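You operate a simulated robot arm through the tools that you are given. There is no shell and no other tool.

The job below is to be done with a simulated robot arm. You get a single attempt, and the scene is never put back.

TASK
Put things in order on the small table. At the end: the white tall carton from the small table is on the yellow pressing board; the green laundry pod from the small table is on the soap dish; the yellow clothes peg from the small table stands where the white tall carton stood; the teal shelf label (marked "PLUMS") from the small table stands where the yellow clothes peg stood; whatever was shut is shut again. Leave all else as you found it, and nothing knocked over.

Only the result counts: the job must be done as asked and must still hold three seconds after the hand-in. Knocking over, shifting, dropping, spilling or breaking anything else fails it.

THE ROBOT
A 7-joint arm with a two-finger parallel gripper, fixed in place. Base frame: the origin is at the foot of the arm, x ahead of it, y to its left, z up; the work surface is at about z = 0. Lengths are in mm, angles in rad, forces in N, time in s.
With the tool pointing down near the work surface it reaches from about 220 to 580 mm from the base axis. Its first joint turns from -1.152 to 1.152 rad. Payload 2.5 kg.
The tool frame sits at the grasp point between the pads (the TCP): z along the fingers, y along the line on which they close. The tips reach 23 mm beyond it. Largest opening 94 mm; finger width 38, thickness 10; the body of the gripper, 54 by 96 mm, starts 39 mm behind the TCP.
Orientation is that of the tool frame in the base frame, as a unit quaternion [w, x, y, z]. With the fingers straight down and closing along the base's y, the tool's x points along the base's -x, its y along +y and its z along -z.

THE INTERFACE
- The arm moves only by the tool drive_tool. Its argument "moves" is a list of rows, each an object (a shift or turn left out is 0, a gripper value left out holds the last) with "delta_pos": the shift along the base's x, y, z in mm, a list of three; "turn": the turn, a rotation vector about the base's x, y, z in rad, a list of three; "hand": the finger opening in mm, from 0 to 94. In form: [{"delta_pos": [x, y, z], "turn": [wx, wy, wz], "hand": hand}, ...]. A call has 1 to 20 rows; each row shifts and turns the commanded pose from where the row before left it. A row lasts 0.2 s, in which the tool goes at most 50 mm and 0.15 rad; a call with a longer step from one row to the next is refused whole, and so is a gripper value outside its range. A pose out of reach is approached as far as the arm can. The call stops where the force on the tool passes 40 N (or 10 N more than at its start, if that is more) or the arm is blocked; 0.2 s more then pass. Each finger travels about 108 mm/s and halts on what it meets, pressing with about 36 N; the grip force reading is that of the motor and also rises with nothing between the fingers. The clock runs only during rows and for 0.2 s after the last one: add rows that do not move to give the fingers time. It gives the time, the measured TCP pose, the force on the tool (base axes), the opening and the grip force at its end, in the units of the frame above (readings bear some noise), with the torque about the TCP (base axes, N m) and any sound that the robot's microphone picked up.
- Cameras (640 x 400 px; columns grow to the right, rows downward): "scene" is fixed at [126.3, -426.1, 518]; the picture's right is [0.79, -0.62, 0.00], its down [-0.46, -0.59, -0.66] and it looks along [0.41, 0.52, -0.75] (base axes); focal length 259 px, centre (320, 200). "wrist" rides on the gripper at [86, 16, -74] in the tool frame; the picture's right is [-0.18, 0.98, 0.00], its down [-0.58, -0.11, -0.81] and it looks along [-0.79, -0.15, 0.59] (tool axes); focal length 243 px, centre (320, 200). There is no depth. A picture from a camera that has moved, and an enlarged one, comes with that camera's place and axes in the base frame and with its lens. The place of the scene camera against the robot may be out by one fixed shift of up to 18 mm in any direction.
- snapshot(camera): a new picture of that camera. It takes no simulated time.
- enlarge(camera, box): a new picture of the part [left, top, right, bottom] of that camera's present view, enlarged. It takes no simulated time.
- job_done(): hands the job in; it is judged then, once.

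Places have to be worked out from the pictures, the camera data and where the tool is seen. Open the gripper and draw the arm clear of the work before you hand the job in, unless the task says otherwise.

The tools are called after "Call:" as a command line: name --argument value ..., lists and objects as JSON in quotes. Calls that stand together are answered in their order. drive_tool: Moves the arm, as the interface text tells. Its arguments: {"type":"object","properties":{"moves":{"type":"array","items":{"type":"object","properties":{"delta_pos":{"type":"array","items":{"type":"number"}},"turn":{"type":"array","items":{"type":"number"}},"hand":{"type":"number"}}}}},"required":["moves"]} The other tools are called the same way: snapshot (camera) takes a picture; enlarge (camera, box) takes an enlarged picture of a part of a camera's view; job_done () hands the job in.

At the start:

```text
time_s: 0.0
tcp_pos: [375.2, -121.1, 255.1]
ee_rot: [0.001, 0.001, 1.0, 0.0]
force: [-0.8, 0.3, 0.1]
wrist_torque: [-0.05, 0.0, 0.03]
grip_width: 94.0
gripper_force: 0.0
```

scene: 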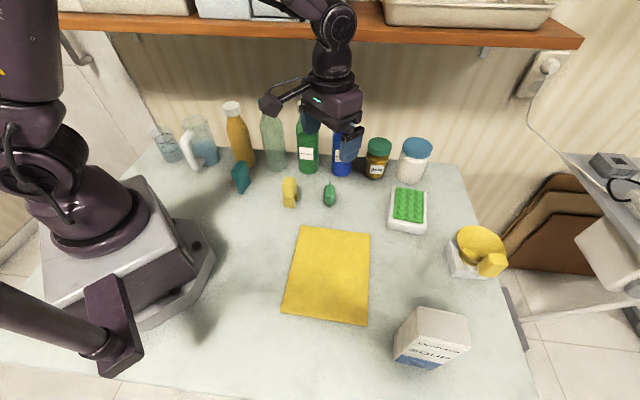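
wrist: 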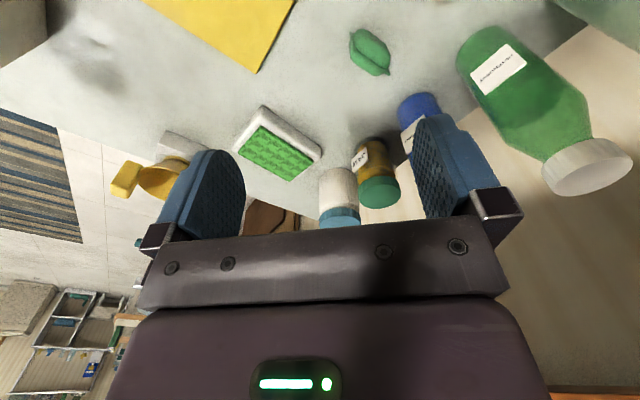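

I start by zooming in on the objects to identify them and find where they stand.

Call:
enlarge --camera "scene" --box '[360, 130, 520, 290]'

Call:
enlarge --camera "scene" --box '[220, 150, 360, 238]'

Call:
enlarge --camera "scene" --box '[270, 220, 510, 380]'

Call:
enlarge --camera "wrist" --box '[100, 60, 420, 240]'

```text
2.50 times, centred on (440, 210) of scene
camera zoom: at [126.3, -426.1, 518.0], right [0.79, -0.62, 0.0], down [-0.46, -0.59, -0.66], along [0.41, 0.52, -0.75], focal length 647 px, centre (20, 175)
```

zoom: 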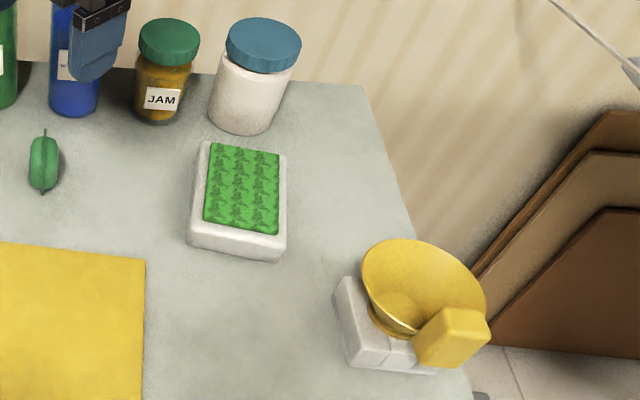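

```text
4.55 times, centred on (290, 194) of scene
camera zoom: at [126.3, -426.1, 518.0], right [0.79, -0.62, 0.0], down [-0.46, -0.59, -0.66], along [0.41, 0.52, -0.75], focal length 1176 px, centre (456, 227)
```

zoom: 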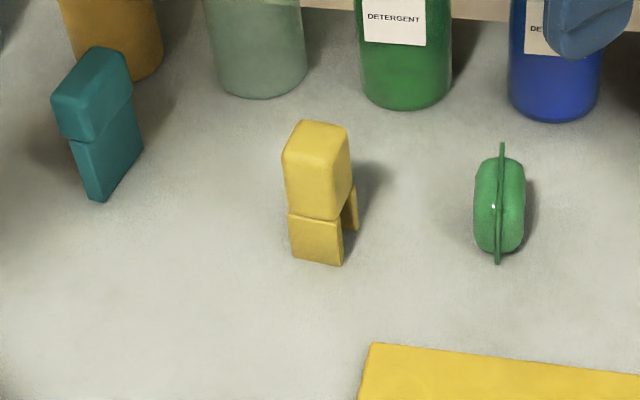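

```text
2.50 times, centred on (390, 300) of scene
camera zoom: at [126.3, -426.1, 518.0], right [0.79, -0.62, 0.0], down [-0.46, -0.59, -0.66], along [0.41, 0.52, -0.75], focal length 647 px, centre (145, -50)
```

zoom: 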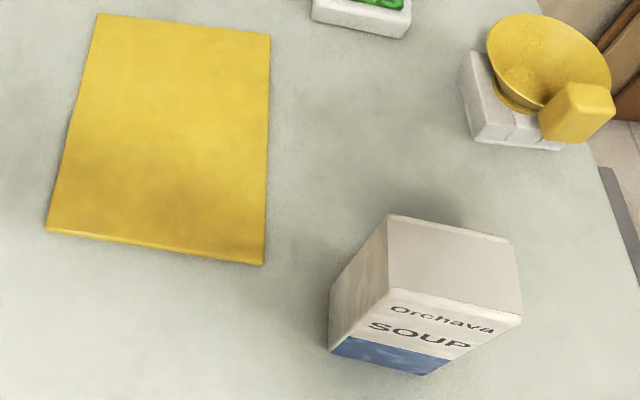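

```text
2.00 times, centred on (260, 150) of wrist
camera zoom: at [289.3, -104.0, 330.0], right [0.18, 0.98, 0.0], down [0.58, -0.11, 0.81], along [0.79, -0.15, -0.59], focal length 485 px, centre (440, 300)
```

zoom: 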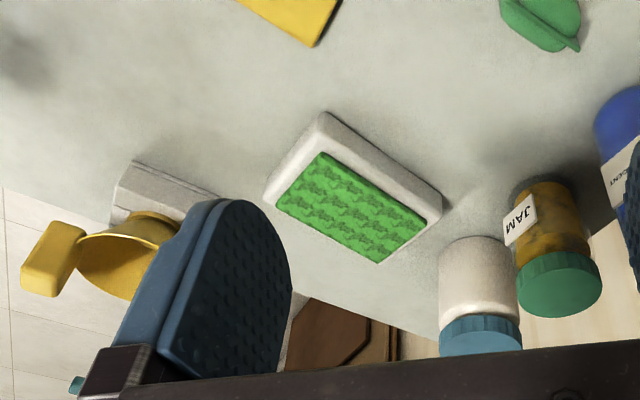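

The soap dish appears to be the white tray with the green ribbed insert at roughly (555,-230). The carton is near (317,-437), the board near (300,-232), the peg near (337,-23), the label near (270,97) and the pod near (430,-69). I move back and yaw towards the carton for a close wrist-camera view.

Call:
drive_tool --moves '[{"delta_pos": [-21, -20, 10], "turn": [0, 0, -0.135]}, {"delta_pos": [-21, -20, 10], "turn": [0, 0, -0.135]}, {"delta_pos": [-21, -20, 10], "turn": [0, 0, -0.135]}, {"delta_pos": [-21, -20, 10], "turn": [0, 0, -0.135]}, {"delta_pos": [-21, -20, 10], "turn": [0, 0, -0.135]}, {"delta_pos": [-21, -20, 10], "turn": [0, 0, -0.135]}, {"delta_pos": [-21, -20, 10], "turn": [0, 0, -0.135]}]'

Call:
snapshot --camera "wrist"

Call:
snapshot --camera "scene"

```text
time_s: 1.6
tcp_pos: [228.4, -260.9, 327.7]
ee_rot: [0.0, 0.456, 0.89, 0.0]
force: [-0.6, 0.3, -0.9]
wrist_torque: [-0.01, -0.01, 0.01]
grip_width: 93.9
gripper_force: 0.1
```

```text
taken
camera wrist: at [191.1, -180.8, 400.8], right [0.91, 0.42, 0.0], down [0.25, -0.54, 0.81], along [0.34, -0.73, -0.59], focal length 243 px, centre (320, 200)
```

wrist: 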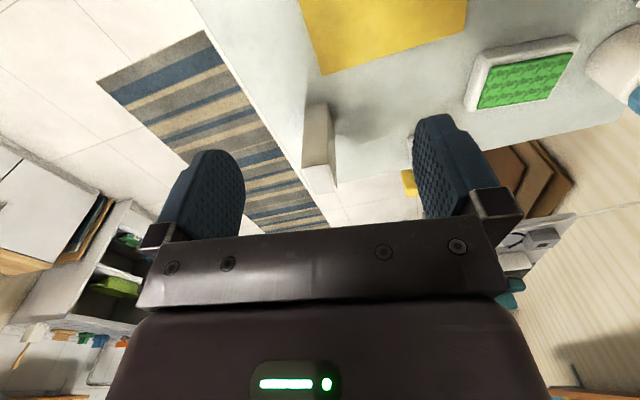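

```text
taken
```

scene: 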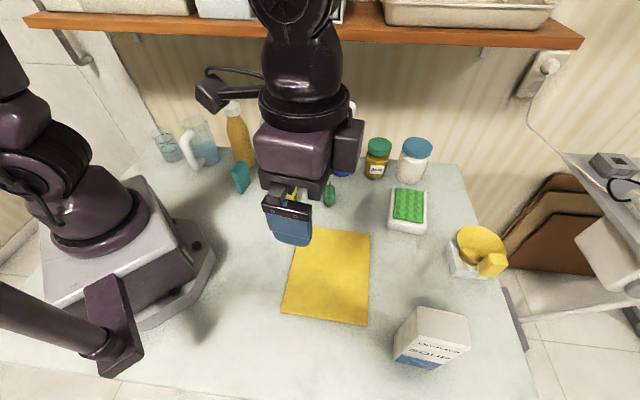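

The carton is in the wrist view; I enlarge it and the dish to fix their outlines.

Call:
enlarge --camera "wrist" --box '[260, 80, 420, 200]'

Call:
enlarge --camera "wrist" --box '[440, 20, 600, 120]'

```text
3.33 times, centred on (340, 140) of wrist
camera zoom: at [191.1, -180.8, 400.8], right [0.91, 0.42, 0.0], down [0.25, -0.54, 0.81], along [0.34, -0.73, -0.59], focal length 809 px, centre (253, 400)
```

zoom: 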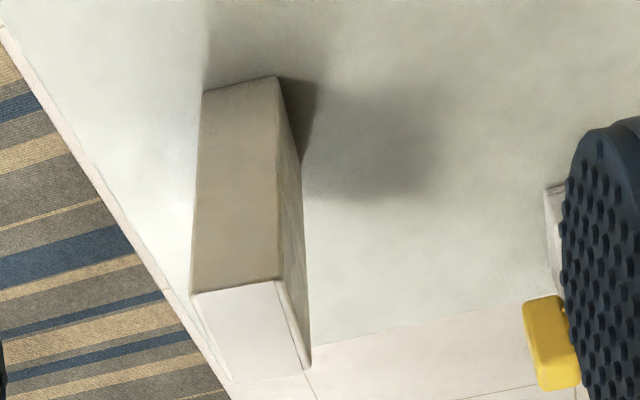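

```text
4.00 times, centred on (520, 70) of wrist
camera zoom: at [191.1, -180.8, 400.8], right [0.91, 0.42, 0.0], down [0.25, -0.54, 0.81], along [0.34, -0.73, -0.59], focal length 970 px, centre (-480, 720)
```

zoom: 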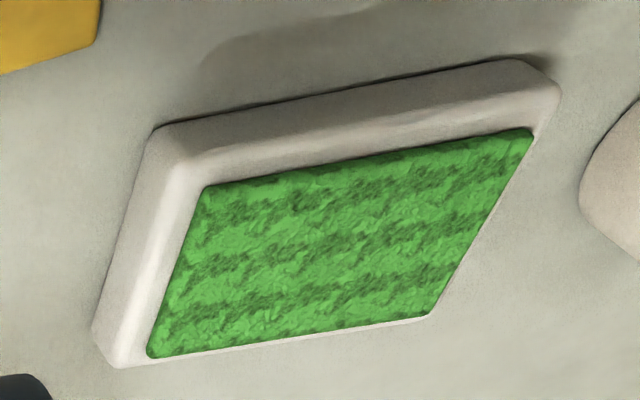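

Both cameras agree on the carton: centre about (313,-438), roughly 43 × 64 mm, 150 mm tall, long side along the -50° direction. I move above it with the fingers closing across the short side.

Call:
drive_tool --moves '[{"delta_pos": [14.1, -29.5, -16.3], "turn": [0, 0, 0.0123]}, {"delta_pos": [14.1, -29.5, -16.3], "turn": [0, 0, 0.0123]}, {"delta_pos": [14.1, -29.5, -16.3], "turn": [0, 0, 0.0123]}, {"delta_pos": [14.1, -29.5, -16.3], "turn": [0, 0, 0.0123]}, {"delta_pos": [14.1, -29.5, -16.3], "turn": [0, 0, 0.0123]}, {"delta_pos": [14.1, -29.5, -16.3], "turn": [0, 0, 0.0123]}, {}]'

Call:
snapshot --camera "wrist"

Call:
snapshot --camera "scene"

```text
time_s: 3.2
tcp_pos: [314.2, -437.3, 226.6]
ee_rot: [0.0, 0.422, 0.907, -0.001]
force: [-0.3, 0.2, 0.6]
wrist_torque: [-0.02, -0.01, -0.02]
grip_width: 94.1
gripper_force: 0.0
```

```text
taken
camera wrist: at [271.1, -360.9, 300.7], right [0.87, 0.49, 0.0], down [0.29, -0.52, 0.81], along [0.4, -0.7, -0.59], focal length 243 px, centre (320, 200)
```

wrist: 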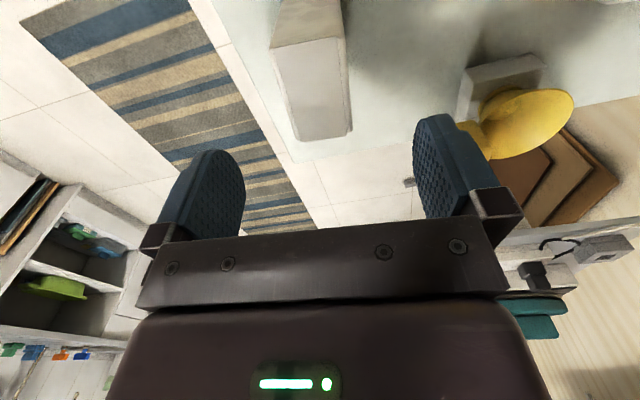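

```text
taken
```

scene: 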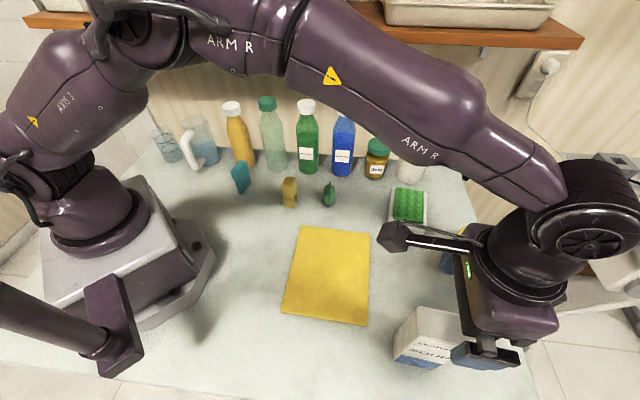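

From this view the carton's top centre comes out at (312.7,-439), aligned with the fingers. I descend so the pads take its upper part and close.

Call:
drive_tool --moves '[{"delta_pos": [-0.5, -0.6, -35]}, {"delta_pos": [-0.5, -0.6, -35]}, {"delta_pos": [-0.5, -0.6, -31]}, {}, {"hand": 60}, {"hand": 36}, {"hand": 30}, {}, {}]'

Call:
snapshot --camera "wrist"

Call:
snapshot --camera "scene"

```text
time_s: 5.2
tcp_pos: [311.5, -438.2, 124.8]
ee_rot: [0.0, 0.421, 0.907, 0.0]
force: [-0.5, -0.6, -0.1]
wrist_torque: [-0.1, -0.08, -0.02]
grip_width: 43.6
gripper_force: 35.8
```

```text
taken
camera wrist: at [268.9, -362.0, 200.8], right [0.87, 0.49, 0.0], down [0.29, -0.52, 0.81], along [0.4, -0.7, -0.59], focal length 243 px, centre (320, 200)
```

wrist: 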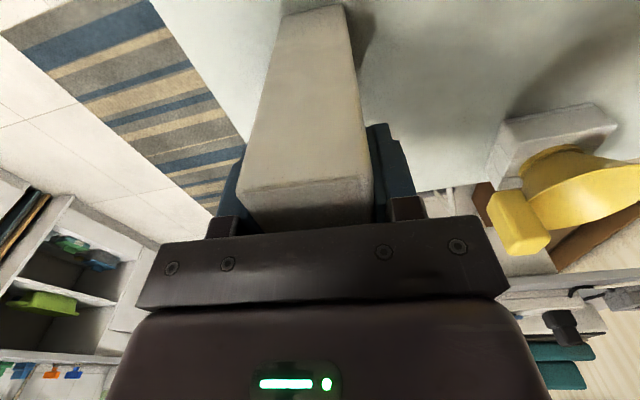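

```text
taken
```

scene: 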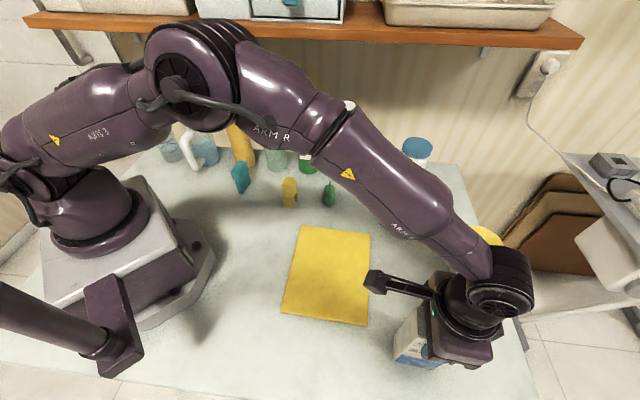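

The grip is firm at 43.6 mm. I lift the carton straight up and carry it above the board.

Call:
drive_tool --moves '[{"delta_pos": [0, 0, 10]}, {"delta_pos": [0, 0, 20]}, {"delta_pos": [0, 0, 20]}, {"delta_pos": [0, 10, 10]}, {"delta_pos": [-1, 25, 0]}, {"delta_pos": [-1, 30, 0]}, {"delta_pos": [-1, 30, 0]}, {"delta_pos": [-1, 30, 0]}, {"delta_pos": [-1, 30, 0]}, {"delta_pos": [-1, 25, 0]}, {"delta_pos": [0, 20, 0]}, {}]'

Call:
snapshot --camera "scene"

Call:
snapshot --camera "wrist"

```text
time_s: 7.8
tcp_pos: [304.9, -239.1, 188.1]
ee_rot: [0.0, 0.422, 0.907, -0.001]
force: [-0.1, 0.0, -4.3]
wrist_torque: [0.01, 0.02, 0.01]
grip_width: 44.2
gripper_force: 35.7
```

```text
taken
```

scene: 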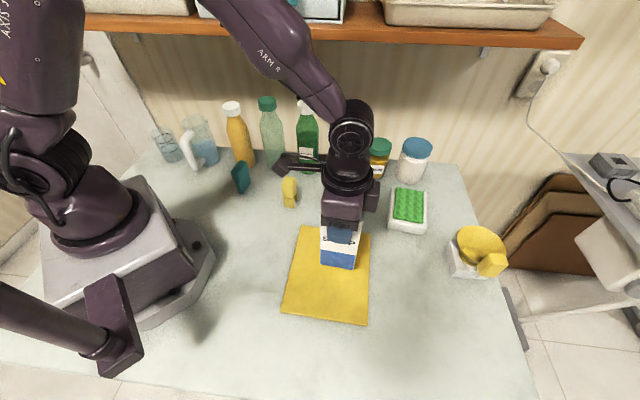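

```text
taken
camera wrist: at [263.2, -162.5, 262.3], right [0.87, 0.49, 0.0], down [0.29, -0.51, 0.81], along [0.4, -0.7, -0.59], focal length 243 px, centre (320, 200)
```

wrist: 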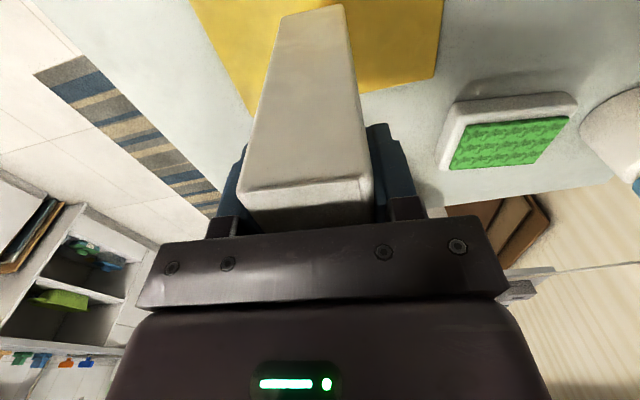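

The carton hangs level over the board, whose centre is about (302,-232). I centre it and lower to just above the board's surface.

Call:
drive_tool --moves '[{"delta_pos": [-2, 4, -10]}, {"delta_pos": [-1, 3, -15]}, {"delta_pos": [0, 0, -15]}, {"delta_pos": [0, 0, -11]}, {}]'

Call:
enlarge --camera "scene" --box '[270, 210, 390, 330]'

```text
time_s: 9.0
tcp_pos: [302.6, -232.4, 134.7]
ee_rot: [-0.001, 0.422, 0.907, -0.001]
force: [-0.4, -0.4, -4.2]
wrist_torque: [-0.01, 0.0, -0.02]
grip_width: 44.0
gripper_force: 35.9
```

```text
3.33 times, centred on (330, 270) of scene
camera zoom: at [126.4, -426.1, 518.0], right [0.79, -0.62, 0.0], down [-0.46, -0.59, -0.66], along [0.41, 0.52, -0.75], focal length 862 px, centre (287, -33)
```

zoom: 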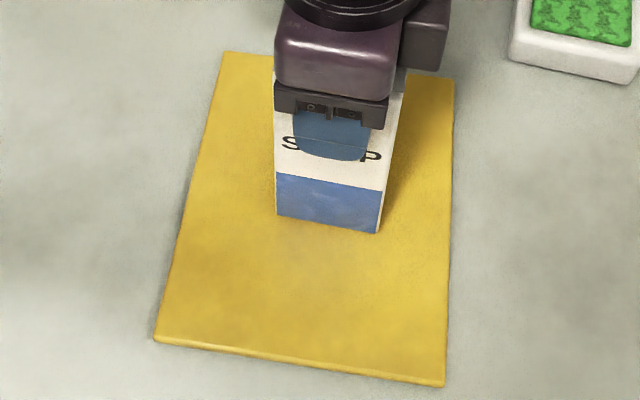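

Still carrying the full weight (-4.2 N), so it is not down yet. I lower in small steps and watch the force.

Call:
drive_tool --moves '[{"delta_pos": [0, 0, -2]}, {"delta_pos": [0, 0, -1]}, {}]'

```text
time_s: 9.8
tcp_pos: [302.0, -232.4, 133.6]
ee_rot: [0.001, 0.422, 0.907, 0.001]
force: [-6.7, 7.0, 31.4]
wrist_torque: [0.26, 0.4, -0.08]
grip_width: 44.1
gripper_force: 36.5
```

Contact is reached, with some pressing (31 N). I ease up slightly and check before releasing.

Call:
drive_tool --moves '[{"delta_pos": [0, 0, 1.5]}, {}, {}]'

```text
time_s: 10.6
tcp_pos: [302.3, -232.9, 133.5]
ee_rot: [0.0, 0.422, 0.907, 0.0]
force: [2.1, -1.1, 2.2]
wrist_torque: [-0.21, -0.42, -0.02]
grip_width: 43.9
gripper_force: 35.9
```

The load is now nearly zero, so the carton rests on the board. I open slowly and retreat straight up.

Call:
drive_tool --moves '[{"hand": 50}, {"hand": 62}, {"hand": 80}, {"hand": 90}, {"delta_pos": [0, 0, 20]}, {"delta_pos": [0, 0, 35]}, {"delta_pos": [0, 0, 45]}, {"delta_pos": [0, 0, 40]}, {}]'

Call:
snapshot --camera "scene"

Call:
snapshot --camera "wrist"

```text
time_s: 12.6
tcp_pos: [300.8, -232.5, 274.4]
ee_rot: [0.0, 0.421, 0.907, 0.0]
force: [0.3, 0.6, -0.1]
wrist_torque: [0.06, -0.03, 0.01]
grip_width: 89.7
gripper_force: 0.0
```

```text
taken
```

scene: 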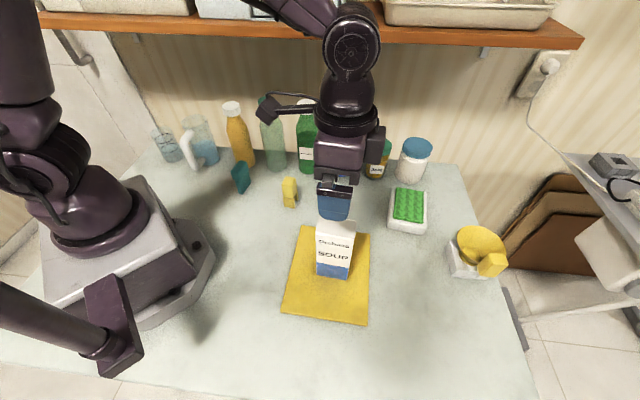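

```text
taken
camera wrist: at [258.6, -154.9, 349.3], right [0.87, 0.49, 0.0], down [0.29, -0.51, 0.81], along [0.4, -0.7, -0.59], focal length 243 px, centre (320, 200)
```

wrist: 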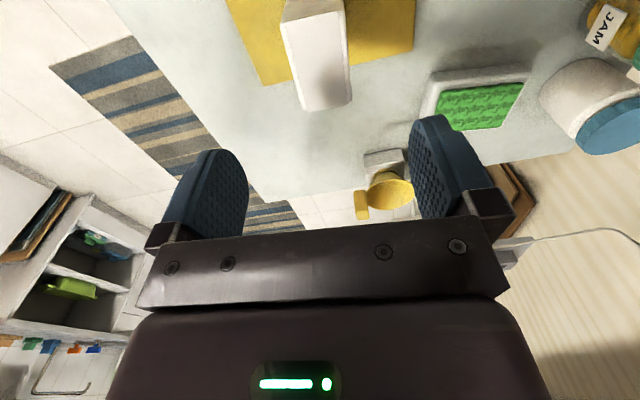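

The carton stands upright on the board. Next I move towards the peg and turn the wrist camera to look at the peg and pod.

Call:
drive_tool --moves '[{"delta_pos": [-5, 28, 0], "turn": [0, 0, 0.1455]}, {"delta_pos": [-5, 28, 0], "turn": [0, 0, 0.1455]}, {"delta_pos": [-5, 28, 0], "turn": [0, 0, 0.1455]}, {"delta_pos": [-5, 28, 0], "turn": [0, 0, 0.1455]}, {"delta_pos": [-5, 28, 0], "turn": [0, 0, 0.1455]}, {"delta_pos": [-5, 28, 0], "turn": [0, 0, 0.1455]}, {}]'

Call:
snapshot --camera "wrist"

Call:
snapshot --camera "scene"

```text
time_s: 14.2
tcp_pos: [270.4, -63.9, 274.6]
ee_rot: [0.0, -0.002, 1.0, -0.001]
force: [0.6, 0.4, -0.7]
wrist_torque: [0.01, -0.01, 0.02]
grip_width: 89.9
gripper_force: 0.1
```

```text
taken
camera wrist: at [184.4, -48.2, 349.4], right [0.18, 0.98, 0.0], down [0.58, -0.11, 0.81], along [0.79, -0.15, -0.59], focal length 243 px, centre (320, 200)
```

wrist: 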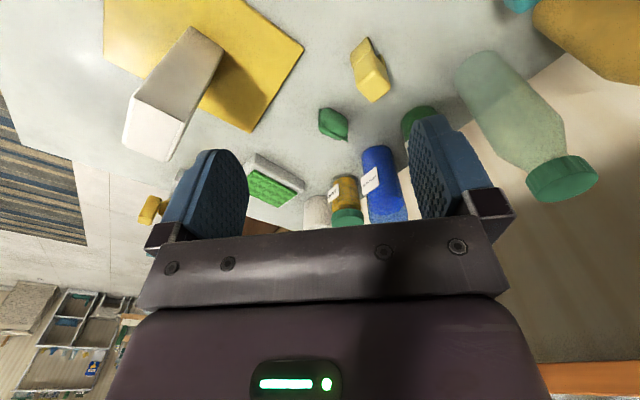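

```text
taken
```

scene: 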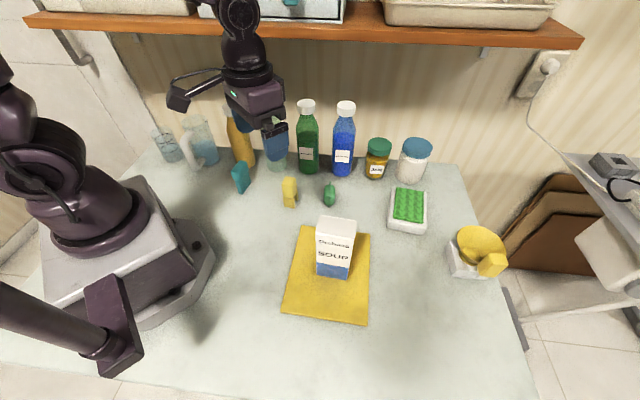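

Peg and pod are both visible; I enlarge them.

Call:
enlarge --camera "wrist" --box '[300, 20, 420, 150]'

Call:
enlarge --camera "scene" --box '[270, 165, 350, 215]'

Call:
enlarge --camera "wrist" --box '[230, 120, 420, 240]'

```text
3.08 times, centred on (360, 85) of wrist
camera zoom: at [184.4, -48.2, 349.4], right [0.18, 0.98, 0.0], down [0.58, -0.11, 0.81], along [0.79, -0.15, -0.59], focal length 746 px, centre (197, 554)
```

zoom: 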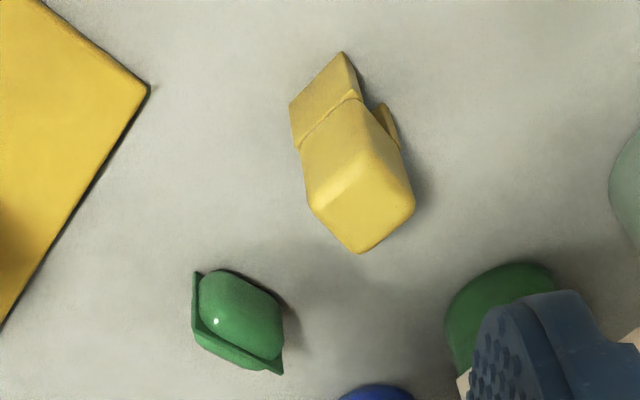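

```text
8.00 times, centred on (310, 190) of scene
camera zoom: at [126.3, -426.1, 518.0], right [0.79, -0.62, 0.0], down [-0.46, -0.59, -0.66], along [0.41, 0.52, -0.75], focal length 2069 px, centre (400, 280)
```

zoom: 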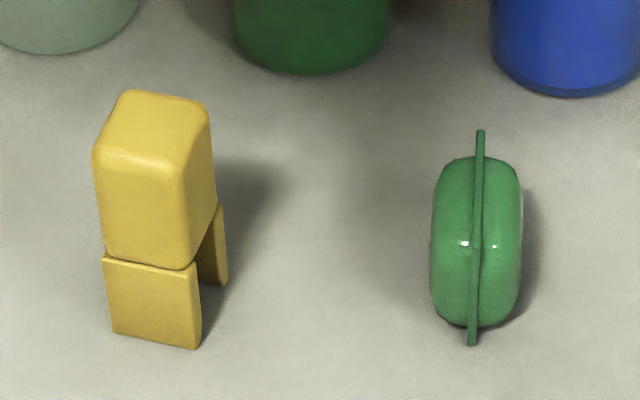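

```text
3.33 times, centred on (325, 180) of wrist
camera zoom: at [184.4, -48.2, 349.4], right [0.18, 0.98, 0.0], down [0.58, -0.11, 0.81], along [0.79, -0.15, -0.59], focal length 809 px, centre (303, 267)
```

zoom: 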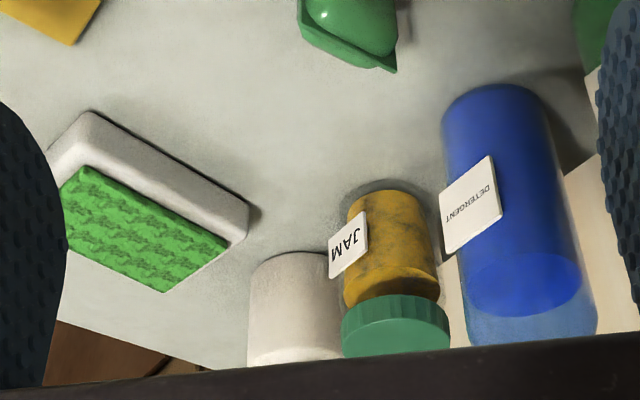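

The peg is about 28 × 30 mm and 82 mm tall, centred near (338,-15), with its legs split along the (0.76,0.65) direction. I move above it, yawed so the fingers close along that direction on the solid upper body.

Call:
drive_tool --moves '[{"delta_pos": [11.3, 8.2, -13], "turn": [0, 0, -0.144], "hand": 80}, {"delta_pos": [11.3, 8.2, -13], "turn": [0, 0, -0.144]}, {"delta_pos": [11.3, 8.2, -13], "turn": [0, 0, -0.144]}, {"delta_pos": [11.3, 8.2, -13], "turn": [0, 0, -0.144]}, {"delta_pos": [11.3, 8.2, -13], "turn": [0, 0, -0.144]}, {"delta_pos": [11.3, 8.2, -13], "turn": [0, 0, -0.144]}, {}]'

Call:
snapshot --camera "wrist"

Call:
snapshot --camera "scene"

```text
time_s: 15.8
tcp_pos: [339.8, -14.7, 196.4]
ee_rot: [0.0, 0.418, 0.908, 0.0]
force: [0.0, 0.5, -0.2]
wrist_torque: [-0.01, 0.02, 0.0]
grip_width: 79.8
gripper_force: 0.0
```

```text
taken
camera wrist: at [296.4, 61.8, 270.1], right [0.87, 0.5, 0.0], down [0.29, -0.51, 0.81], along [0.4, -0.7, -0.59], focal length 243 px, centre (320, 200)
```

wrist: 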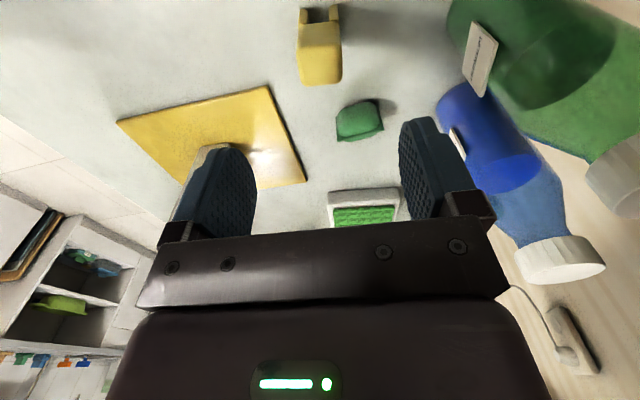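

```text
taken
```

scene: 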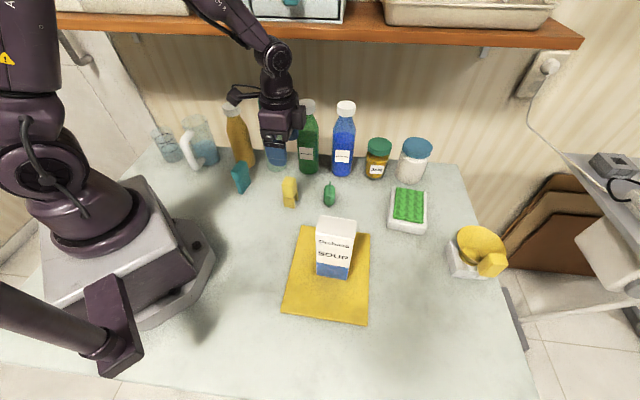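

The peg's two legs now line up across the image, so the yaw is right. I enlarge to refine its centre.

Call:
enlarge --camera "wrist" --box '[270, 0, 400, 150]'

```text
2.67 times, centred on (335, 75) of wrist
camera zoom: at [296.4, 61.8, 270.1], right [0.87, 0.5, 0.0], down [0.29, -0.51, 0.81], along [0.4, -0.7, -0.59], focal length 647 px, centre (280, 533)
```

zoom: 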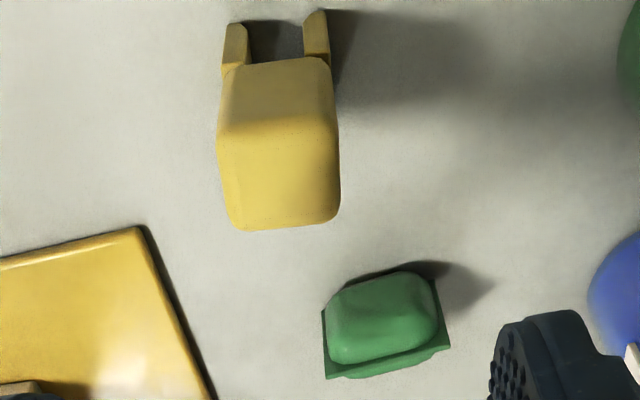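

The peg's centre comes out at (339.6,-13.8), directly under the TCP. I descend and grip its upper body.

Call:
drive_tool --moves '[{"delta_pos": [0, 0.5, -35]}, {"delta_pos": [0, 0.5, -35]}, {"delta_pos": [0, 0, -35]}, {"delta_pos": [0, 0, -31]}, {}, {"hand": 50}, {"hand": 30}, {"hand": 20}, {}, {}]'

Call:
snapshot --camera "wrist"

Call:
snapshot --camera "scene"

```text
time_s: 18.0
tcp_pos: [341.8, -12.3, 61.6]
ee_rot: [-0.001, 0.418, 0.909, 0.0]
force: [0.1, 0.3, -0.1]
wrist_torque: [-0.03, -0.01, -0.01]
grip_width: 33.1
gripper_force: 35.8
```

```text
taken
camera wrist: at [297.8, 63.2, 136.3], right [0.87, 0.5, 0.0], down [0.3, -0.51, 0.81], along [0.4, -0.7, -0.59], focal length 243 px, centre (320, 200)
```

wrist: 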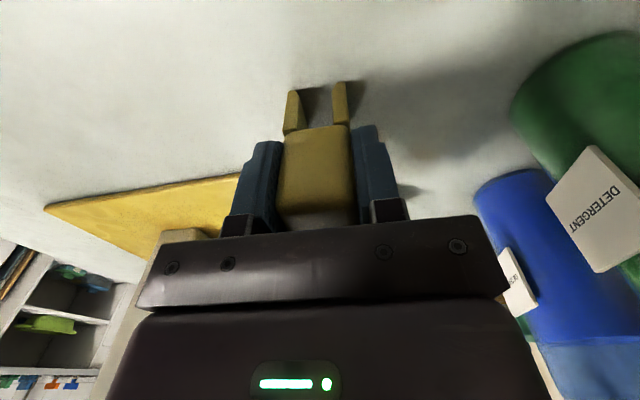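

```text
taken
```

scene: 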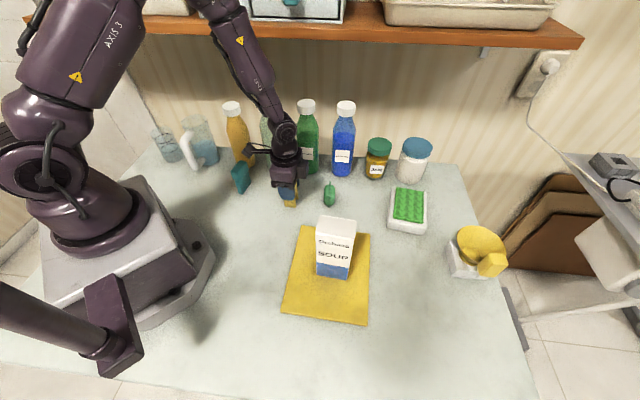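

The peg is held at 33 mm. I lift it straight up, well above everything, and carry it around the carton to the carton's old spot (312.7,-439).

Call:
drive_tool --moves '[{"delta_pos": [0, 0, 10]}, {"delta_pos": [0, 0, 40]}, {"delta_pos": [0, 0, 45]}, {"delta_pos": [0, 0, 45]}, {"delta_pos": [5, -10, 45]}, {"delta_pos": [20, -40, 5]}, {"delta_pos": [15, -45, 0]}, {"delta_pos": [10, -45, 0]}, {"delta_pos": [0, -45, 0]}, {"delta_pos": [0, -45, 0]}, {"delta_pos": [-10, -45, 0]}, {"delta_pos": [-20, -42, 0]}, {"delta_pos": [-20, -40, -20]}, {"delta_pos": [-20, -40, -30]}, {"delta_pos": [-9, -30, -30]}, {}]'

Call:
snapshot --camera "scene"

Call:
snapshot --camera "wrist"

```text
refused: row 14 steps farther than a row can; nothing moved
```

```text
taken
```

scene: 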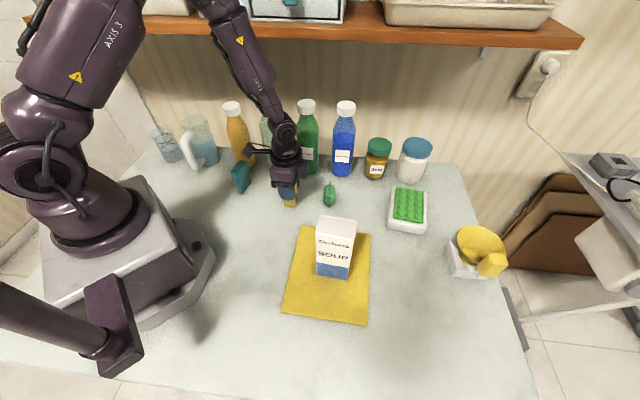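

```text
taken
camera wrist: at [297.8, 63.2, 136.3], right [0.87, 0.5, 0.0], down [0.3, -0.51, 0.81], along [0.4, -0.7, -0.59], focal length 243 px, centre (320, 200)
```

wrist: 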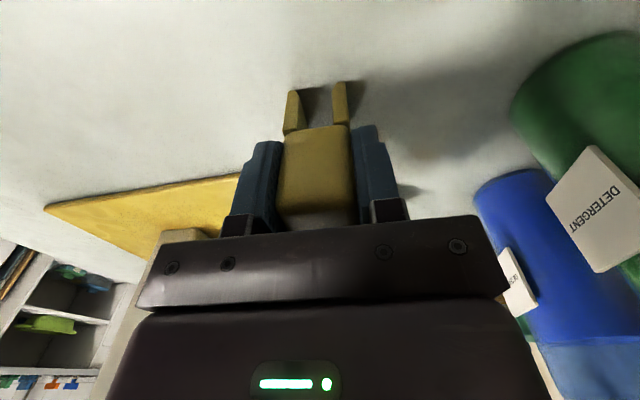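

One row was over the 50 mm limit, so nothing moved. I resend the path with shorter steps.

Call:
drive_tool --moves '[{"delta_pos": [0, 0, 10]}, {"delta_pos": [0, 0, 40]}, {"delta_pos": [0, 0, 45]}, {"delta_pos": [0, 0, 45]}, {"delta_pos": [5, -10, 45]}, {"delta_pos": [20, -40, 5]}, {"delta_pos": [15, -45, 0]}, {"delta_pos": [10, -45, 0]}, {"delta_pos": [0, -45, 0]}, {"delta_pos": [0, -45, 0]}, {"delta_pos": [-10, -45, 0]}, {"delta_pos": [-20, -42, 0]}, {"delta_pos": [-20, -40, -10]}, {"delta_pos": [-20, -40, -15]}, {"delta_pos": [-9, -30, -25]}, {"delta_pos": [0, 0, -30]}, {}]'

Call:
snapshot --camera "scene"

Call:
snapshot --camera "wrist"

```text
time_s: 21.6
tcp_pos: [312.5, -443.0, 170.8]
ee_rot: [0.001, 0.418, 0.908, 0.0]
force: [0.6, 0.0, 0.1]
wrist_torque: [0.04, -0.01, -0.03]
grip_width: 32.8
gripper_force: 35.7
```

```text
taken
```

scene: 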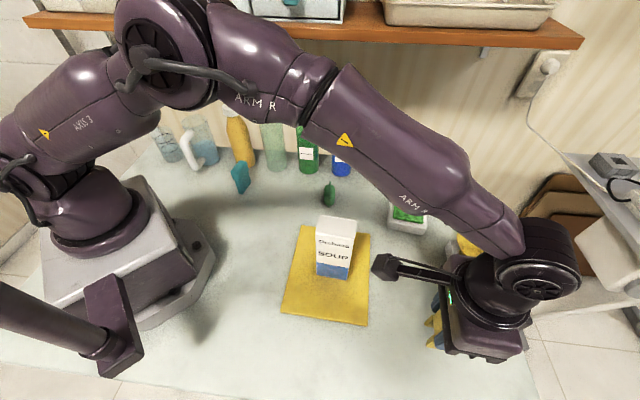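

```text
taken
camera wrist: at [270.0, -365.9, 245.4], right [0.87, 0.5, 0.0], down [0.3, -0.51, 0.81], along [0.4, -0.7, -0.59], focal length 243 px, centre (320, 200)
```

wrist: 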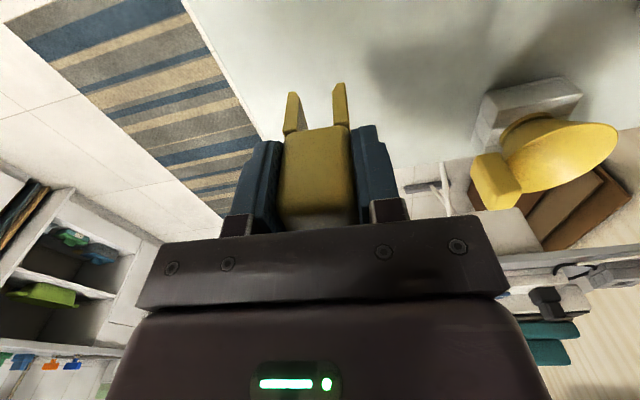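

I'm above the old carton spot, about 4 mm off in y. I correct that and descend to a few mm above contact height.

Call:
drive_tool --moves '[{"delta_pos": [0, 3, -30]}, {"delta_pos": [0, 0.5, -35]}, {"delta_pos": [0, 0, -25]}, {"delta_pos": [0, 0, -13]}, {}, {}]'

Call:
snapshot --camera "wrist"

```text
time_s: 23.0
tcp_pos: [312.0, -437.1, 67.1]
ee_rot: [0.0, 0.419, 0.908, -0.001]
force: [0.7, 0.5, -0.5]
wrist_torque: [-0.02, -0.01, 0.01]
grip_width: 32.6
gripper_force: 35.3
```

```text
taken
camera wrist: at [269.2, -361.2, 142.2], right [0.87, 0.5, 0.0], down [0.3, -0.51, 0.81], along [0.4, -0.7, -0.59], focal length 243 px, centre (320, 200)
```

wrist: 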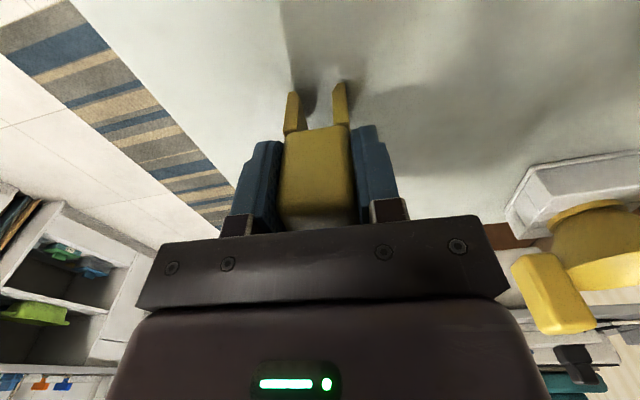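

The peg is over the spot, about 5 mm above the table. I lower in 1.5 mm steps.

Call:
drive_tool --moves '[{"delta_pos": [0.5, -1, -1.5]}, {"delta_pos": [0, 0, -1.5]}, {"delta_pos": [0, 0, -1]}, {}]'

```text
time_s: 24.0
tcp_pos: [310.2, -438.3, 62.4]
ee_rot: [0.001, 0.418, 0.908, 0.0]
force: [-0.4, -0.1, -0.8]
wrist_torque: [0.0, 0.02, 0.04]
grip_width: 32.9
gripper_force: 36.2
```

Not touching yet, so I keep going in smaller steps.

Call:
drive_tool --moves '[{"delta_pos": [0.5, 0, -0.8]}, {}]'

```text
time_s: 24.6
tcp_pos: [312.2, -438.8, 61.8]
ee_rot: [0.0, 0.418, 0.908, 0.001]
force: [-0.1, 0.3, -0.1]
wrist_torque: [0.0, 0.02, 0.02]
grip_width: 33.0
gripper_force: 35.8
```

The readings show no contact, so I go down another 0.8 mm.

Call:
drive_tool --moves '[{"delta_pos": [0, 0, -0.8]}, {}]'

```text
time_s: 25.2
tcp_pos: [312.4, -438.7, 61.2]
ee_rot: [0.0, 0.418, 0.909, 0.0]
force: [0.1, -0.3, 0.6]
wrist_torque: [-0.03, -0.01, 0.0]
grip_width: 32.9
gripper_force: 36.1
```

Still no clear load; one more 0.8 mm step.

Call:
drive_tool --moves '[{"delta_pos": [0, 0, -0.8]}, {}]'

```text
time_s: 25.8
tcp_pos: [311.6, -438.3, 61.2]
ee_rot: [0.001, 0.417, 0.909, 0.0]
force: [-2.2, 1.9, 9.3]
wrist_torque: [0.23, 0.19, 0.04]
grip_width: 33.0
gripper_force: 36.9
```

Contact at 9 N: the peg is on the table. I back off 0.4 mm, open gently and rise.

Call:
drive_tool --moves '[{"delta_pos": [0, 0, 0.4]}, {}, {"hand": 40}, {"hand": 52}, {"hand": 70}, {"hand": 85}, {"delta_pos": [0, 0, 15]}, {"delta_pos": [0, 0, 35]}, {"delta_pos": [0, 0, 45]}, {"delta_pos": [0, 0, 45]}, {"delta_pos": [0, 0, 40]}, {}]'

Call:
snapshot --camera "scene"

Call:
snapshot --camera "wrist"

```text
time_s: 28.4
tcp_pos: [310.2, -438.2, 240.7]
ee_rot: [0.0, 0.418, 0.909, -0.001]
force: [-0.3, -0.2, 0.0]
wrist_torque: [-0.01, 0.02, -0.02]
grip_width: 85.2
gripper_force: 0.0
```

```text
taken
```

scene: 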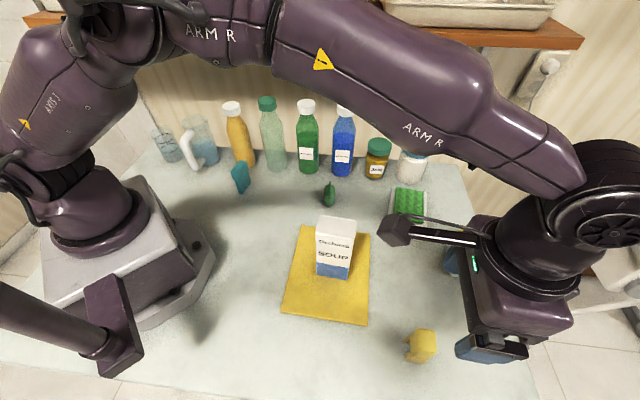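

```text
taken
camera wrist: at [267.6, -361.2, 316.3], right [0.87, 0.5, 0.0], down [0.3, -0.51, 0.81], along [0.4, -0.7, -0.59], focal length 243 px, centre (320, 200)
```

wrist: 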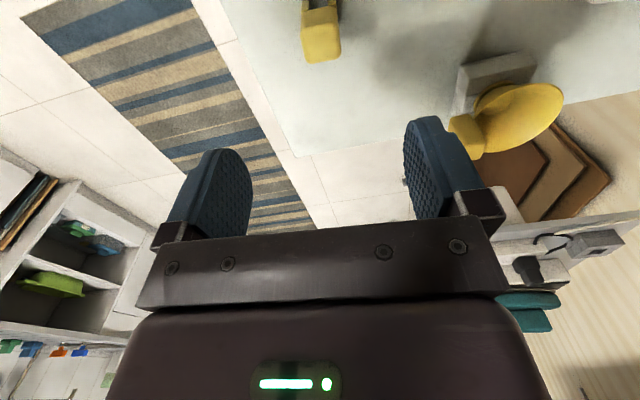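

The peg stands upright on the carton's old spot. Now I swing over to view the teal label, with the gripper yawed to match its estimated orientation (about +0.47).

Call:
drive_tool --moves '[{"delta_pos": [0, 38, 8], "turn": [0, 0, 0.111]}, {"delta_pos": [-5, 42, 8], "turn": [0, 0, 0.111]}, {"delta_pos": [-5, 42, 4], "turn": [0, 0, 0.111]}, {"delta_pos": [-5, 42, 0], "turn": [0, 0, 0.111]}, {"delta_pos": [-5, 42, 0], "turn": [0, 0, 0.111]}, {"delta_pos": [-5, 42, 0], "turn": [0, 0, 0.111]}, {"delta_pos": [-5, 42, 0], "turn": [0, 0, 0.111]}, {"delta_pos": [-8, 42, 0], "turn": [0, 0, 0.111]}, {"delta_pos": [-10, 42, 0], "turn": [0, 0, 0.111]}, {"delta_pos": [-12, 42, 0], "turn": [0, 0, 0.111]}, {"delta_pos": [-15, 42, 0], "turn": [0, 0, 0.111]}, {"delta_pos": [-15, 42, 0], "turn": [0, 0, 0.111]}, {}]'

Call:
snapshot --camera "scene"

Call:
snapshot --camera "wrist"

```text
time_s: 31.2
tcp_pos: [220.4, 61.2, 260.9]
ee_rot: [-0.001, -0.234, 0.972, -0.001]
force: [0.4, -0.3, -0.7]
wrist_torque: [-0.03, 0.01, 0.0]
grip_width: 85.0
gripper_force: 0.2
```

```text
taken
```

scene: 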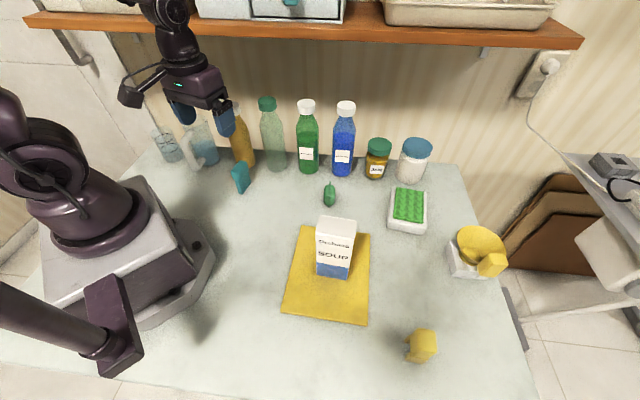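

```text
taken
camera wrist: at [137.1, 36.2, 336.0], right [-0.28, 0.96, 0.0], down [0.57, 0.17, 0.81], along [0.77, 0.23, -0.59], focal length 243 px, centre (320, 200)
```

wrist: 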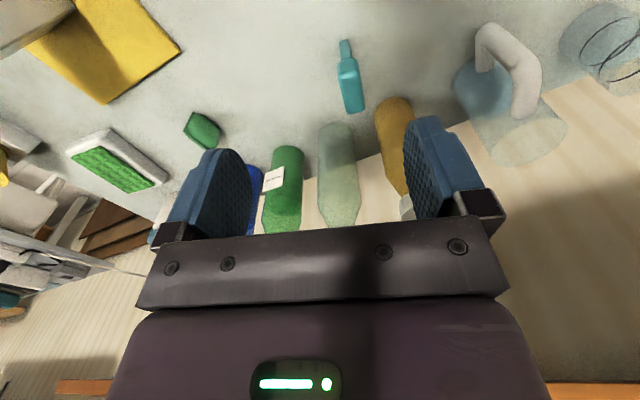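

Call:
enlarge --camera "wrist" --box '[310, 25, 410, 125]'

Call:
enlarge --camera "scene" --box '[220, 150, 270, 205]'

```text
4.00 times, centred on (360, 75) of wrist
camera zoom: at [137.1, 36.2, 336.0], right [-0.28, 0.96, 0.0], down [0.57, 0.17, 0.81], along [0.77, 0.23, -0.59], focal length 970 px, centre (160, 700)
```

zoom: 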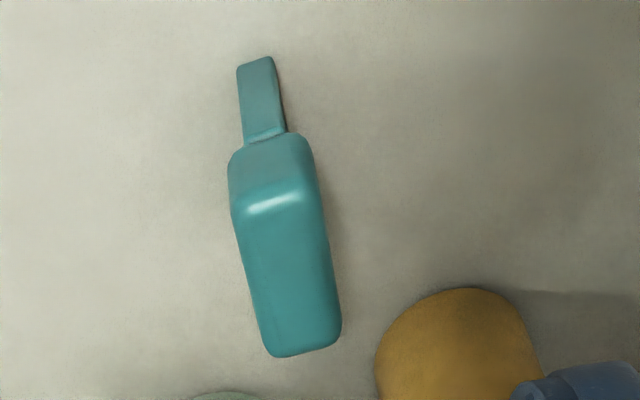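

```text
7.27 times, centred on (245, 178) of scene
camera zoom: at [126.3, -426.0, 518.0], right [0.79, -0.62, 0.0], down [-0.46, -0.59, -0.66], along [0.41, 0.52, -0.75], focal length 1881 px, centre (866, 364)
```

zoom: 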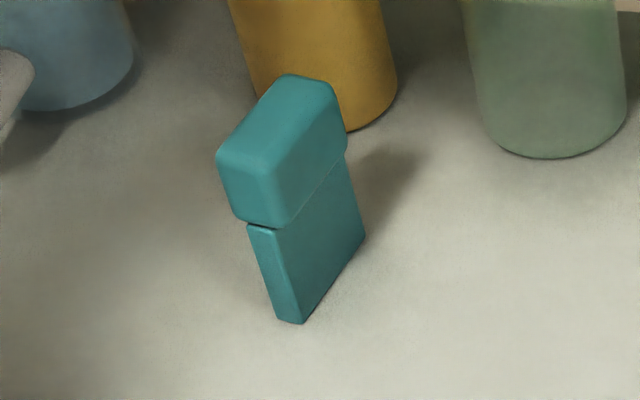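

The label's stem is about 11 mm thick and its head about 22 mm thick, 45 mm long and about 82 mm tall. The centre is near (268,111) with its long axis at about 33°, and the bottle is well clear. I move above it with matching yaw.

Call:
drive_tool --moves '[{"delta_pos": [12, 12.5, -20], "turn": [0, 0, 0.026], "hand": 74}, {"delta_pos": [12, 12.5, -20], "turn": [0, 0, 0.026]}, {"delta_pos": [12, 12.5, -20], "turn": [0, 0, 0.026]}, {"delta_pos": [11.5, 12.5, -20], "turn": [0, 0, 0.026]}, {}, {}]'

Call:
snapshot --camera "scene"

Call:
snapshot --camera "wrist"

Call:
enlarge --camera "wrist" --box '[270, 0, 390, 100]'

```text
time_s: 32.6
tcp_pos: [267.3, 115.0, 179.6]
ee_rot: [0.0, -0.283, 0.959, 0.001]
force: [-0.9, 0.1, -0.1]
wrist_torque: [0.01, -0.05, 0.04]
grip_width: 74.1
gripper_force: 0.1
```

```text
taken
```

scene: 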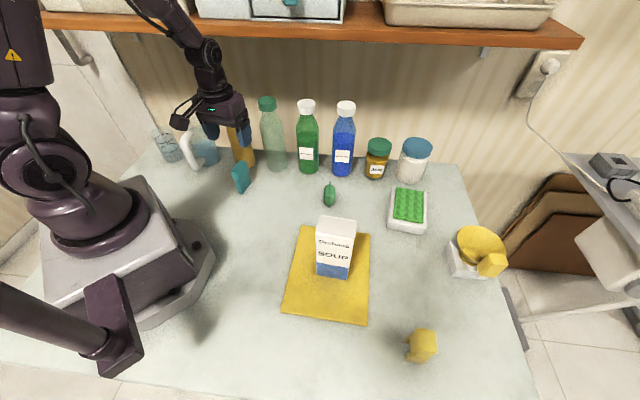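

```text
taken
camera wrist: at [187.9, 79.6, 254.4], right [-0.38, 0.93, 0.0], down [0.55, 0.22, 0.81], along [0.75, 0.31, -0.59], focal length 243 px, centre (320, 200)
```

wrist: 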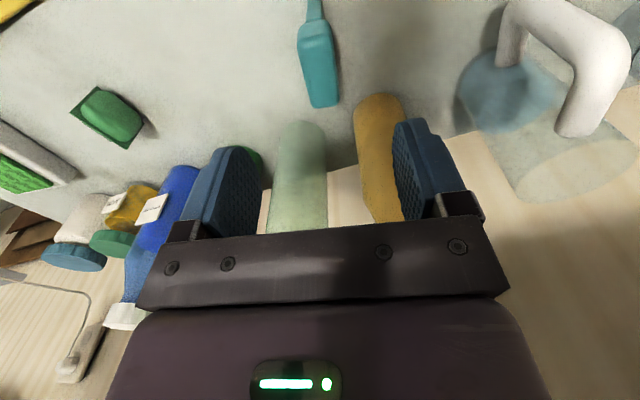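

```text
4.00 times, centred on (330, 50) of wrist
camera zoom: at [187.9, 79.6, 254.4], right [-0.38, 0.93, 0.0], down [0.55, 0.22, 0.81], along [0.75, 0.31, -0.59], focal length 970 px, centre (280, 800)
```

zoom: 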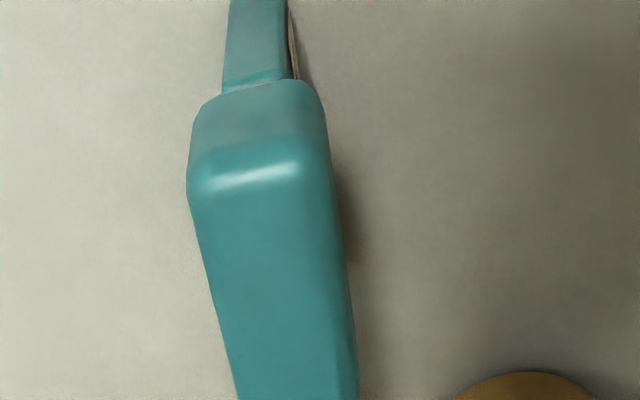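

The label centre is about (270,113), axis 32–33°, so I shift (+2.2,-2.5) while descending onto the head and close.

Call:
drive_tool --moves '[{"delta_pos": [2.2, -2.5, -10]}, {"delta_pos": [0, 0, -35]}, {"delta_pos": [0, 0, -40]}, {"delta_pos": [0, 0, -29]}, {}]'

Call:
snapshot --camera "wrist"

Call:
enlarge --camera "scene" --box '[180, 90, 300, 210]'

```text
time_s: 33.8
tcp_pos: [272.0, 109.4, 66.9]
ee_rot: [0.0, -0.283, 0.959, 0.0]
force: [0.5, -0.3, -0.1]
wrist_torque: [0.0, 0.01, 0.02]
grip_width: 74.1
gripper_force: 0.0
```

```text
taken
camera wrist: at [191.5, 76.0, 142.1], right [-0.38, 0.93, 0.0], down [0.55, 0.22, 0.81], along [0.75, 0.31, -0.59], focal length 243 px, centre (320, 200)
```

wrist: 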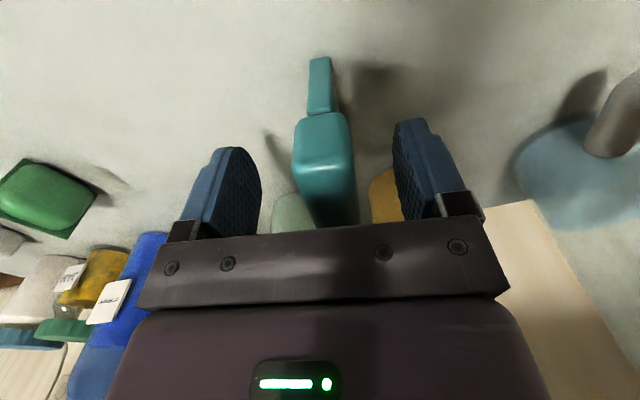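

```text
3.33 times, centred on (240, 150) of scene
camera zoom: at [126.3, -426.1, 518.0], right [0.79, -0.62, 0.0], down [-0.46, -0.59, -0.66], along [0.41, 0.52, -0.75], focal length 862 px, centre (587, 367)
```

zoom: 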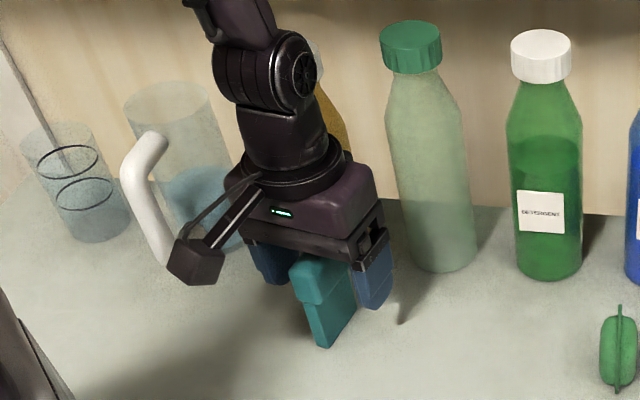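

The label sits about 4 mm off-centre towards the bottle-side finger, so I shift (-2.2,+3.4) and then close slowly.

Call:
drive_tool --moves '[{"delta_pos": [-2.2, 3.4, 0]}, {}, {"hand": 50}, {"hand": 36}, {"hand": 28}, {}]'

Call:
snapshot --camera "wrist"

```text
time_s: 35.2
tcp_pos: [269.0, 112.4, 68.1]
ee_rot: [0.001, -0.283, 0.959, 0.0]
force: [-0.6, 0.3, -0.3]
wrist_torque: [0.02, 0.01, 0.05]
grip_width: 28.1
gripper_force: 0.1
```

```text
taken
camera wrist: at [188.4, 79.4, 142.2], right [-0.38, 0.93, 0.0], down [0.55, 0.22, 0.81], along [0.75, 0.31, -0.59], focal length 243 px, centre (320, 200)
```

wrist: 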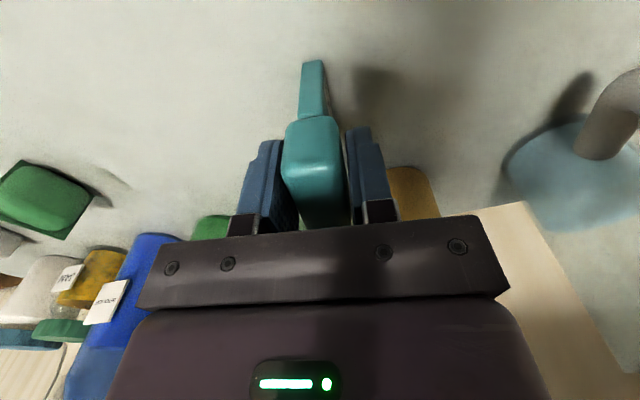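

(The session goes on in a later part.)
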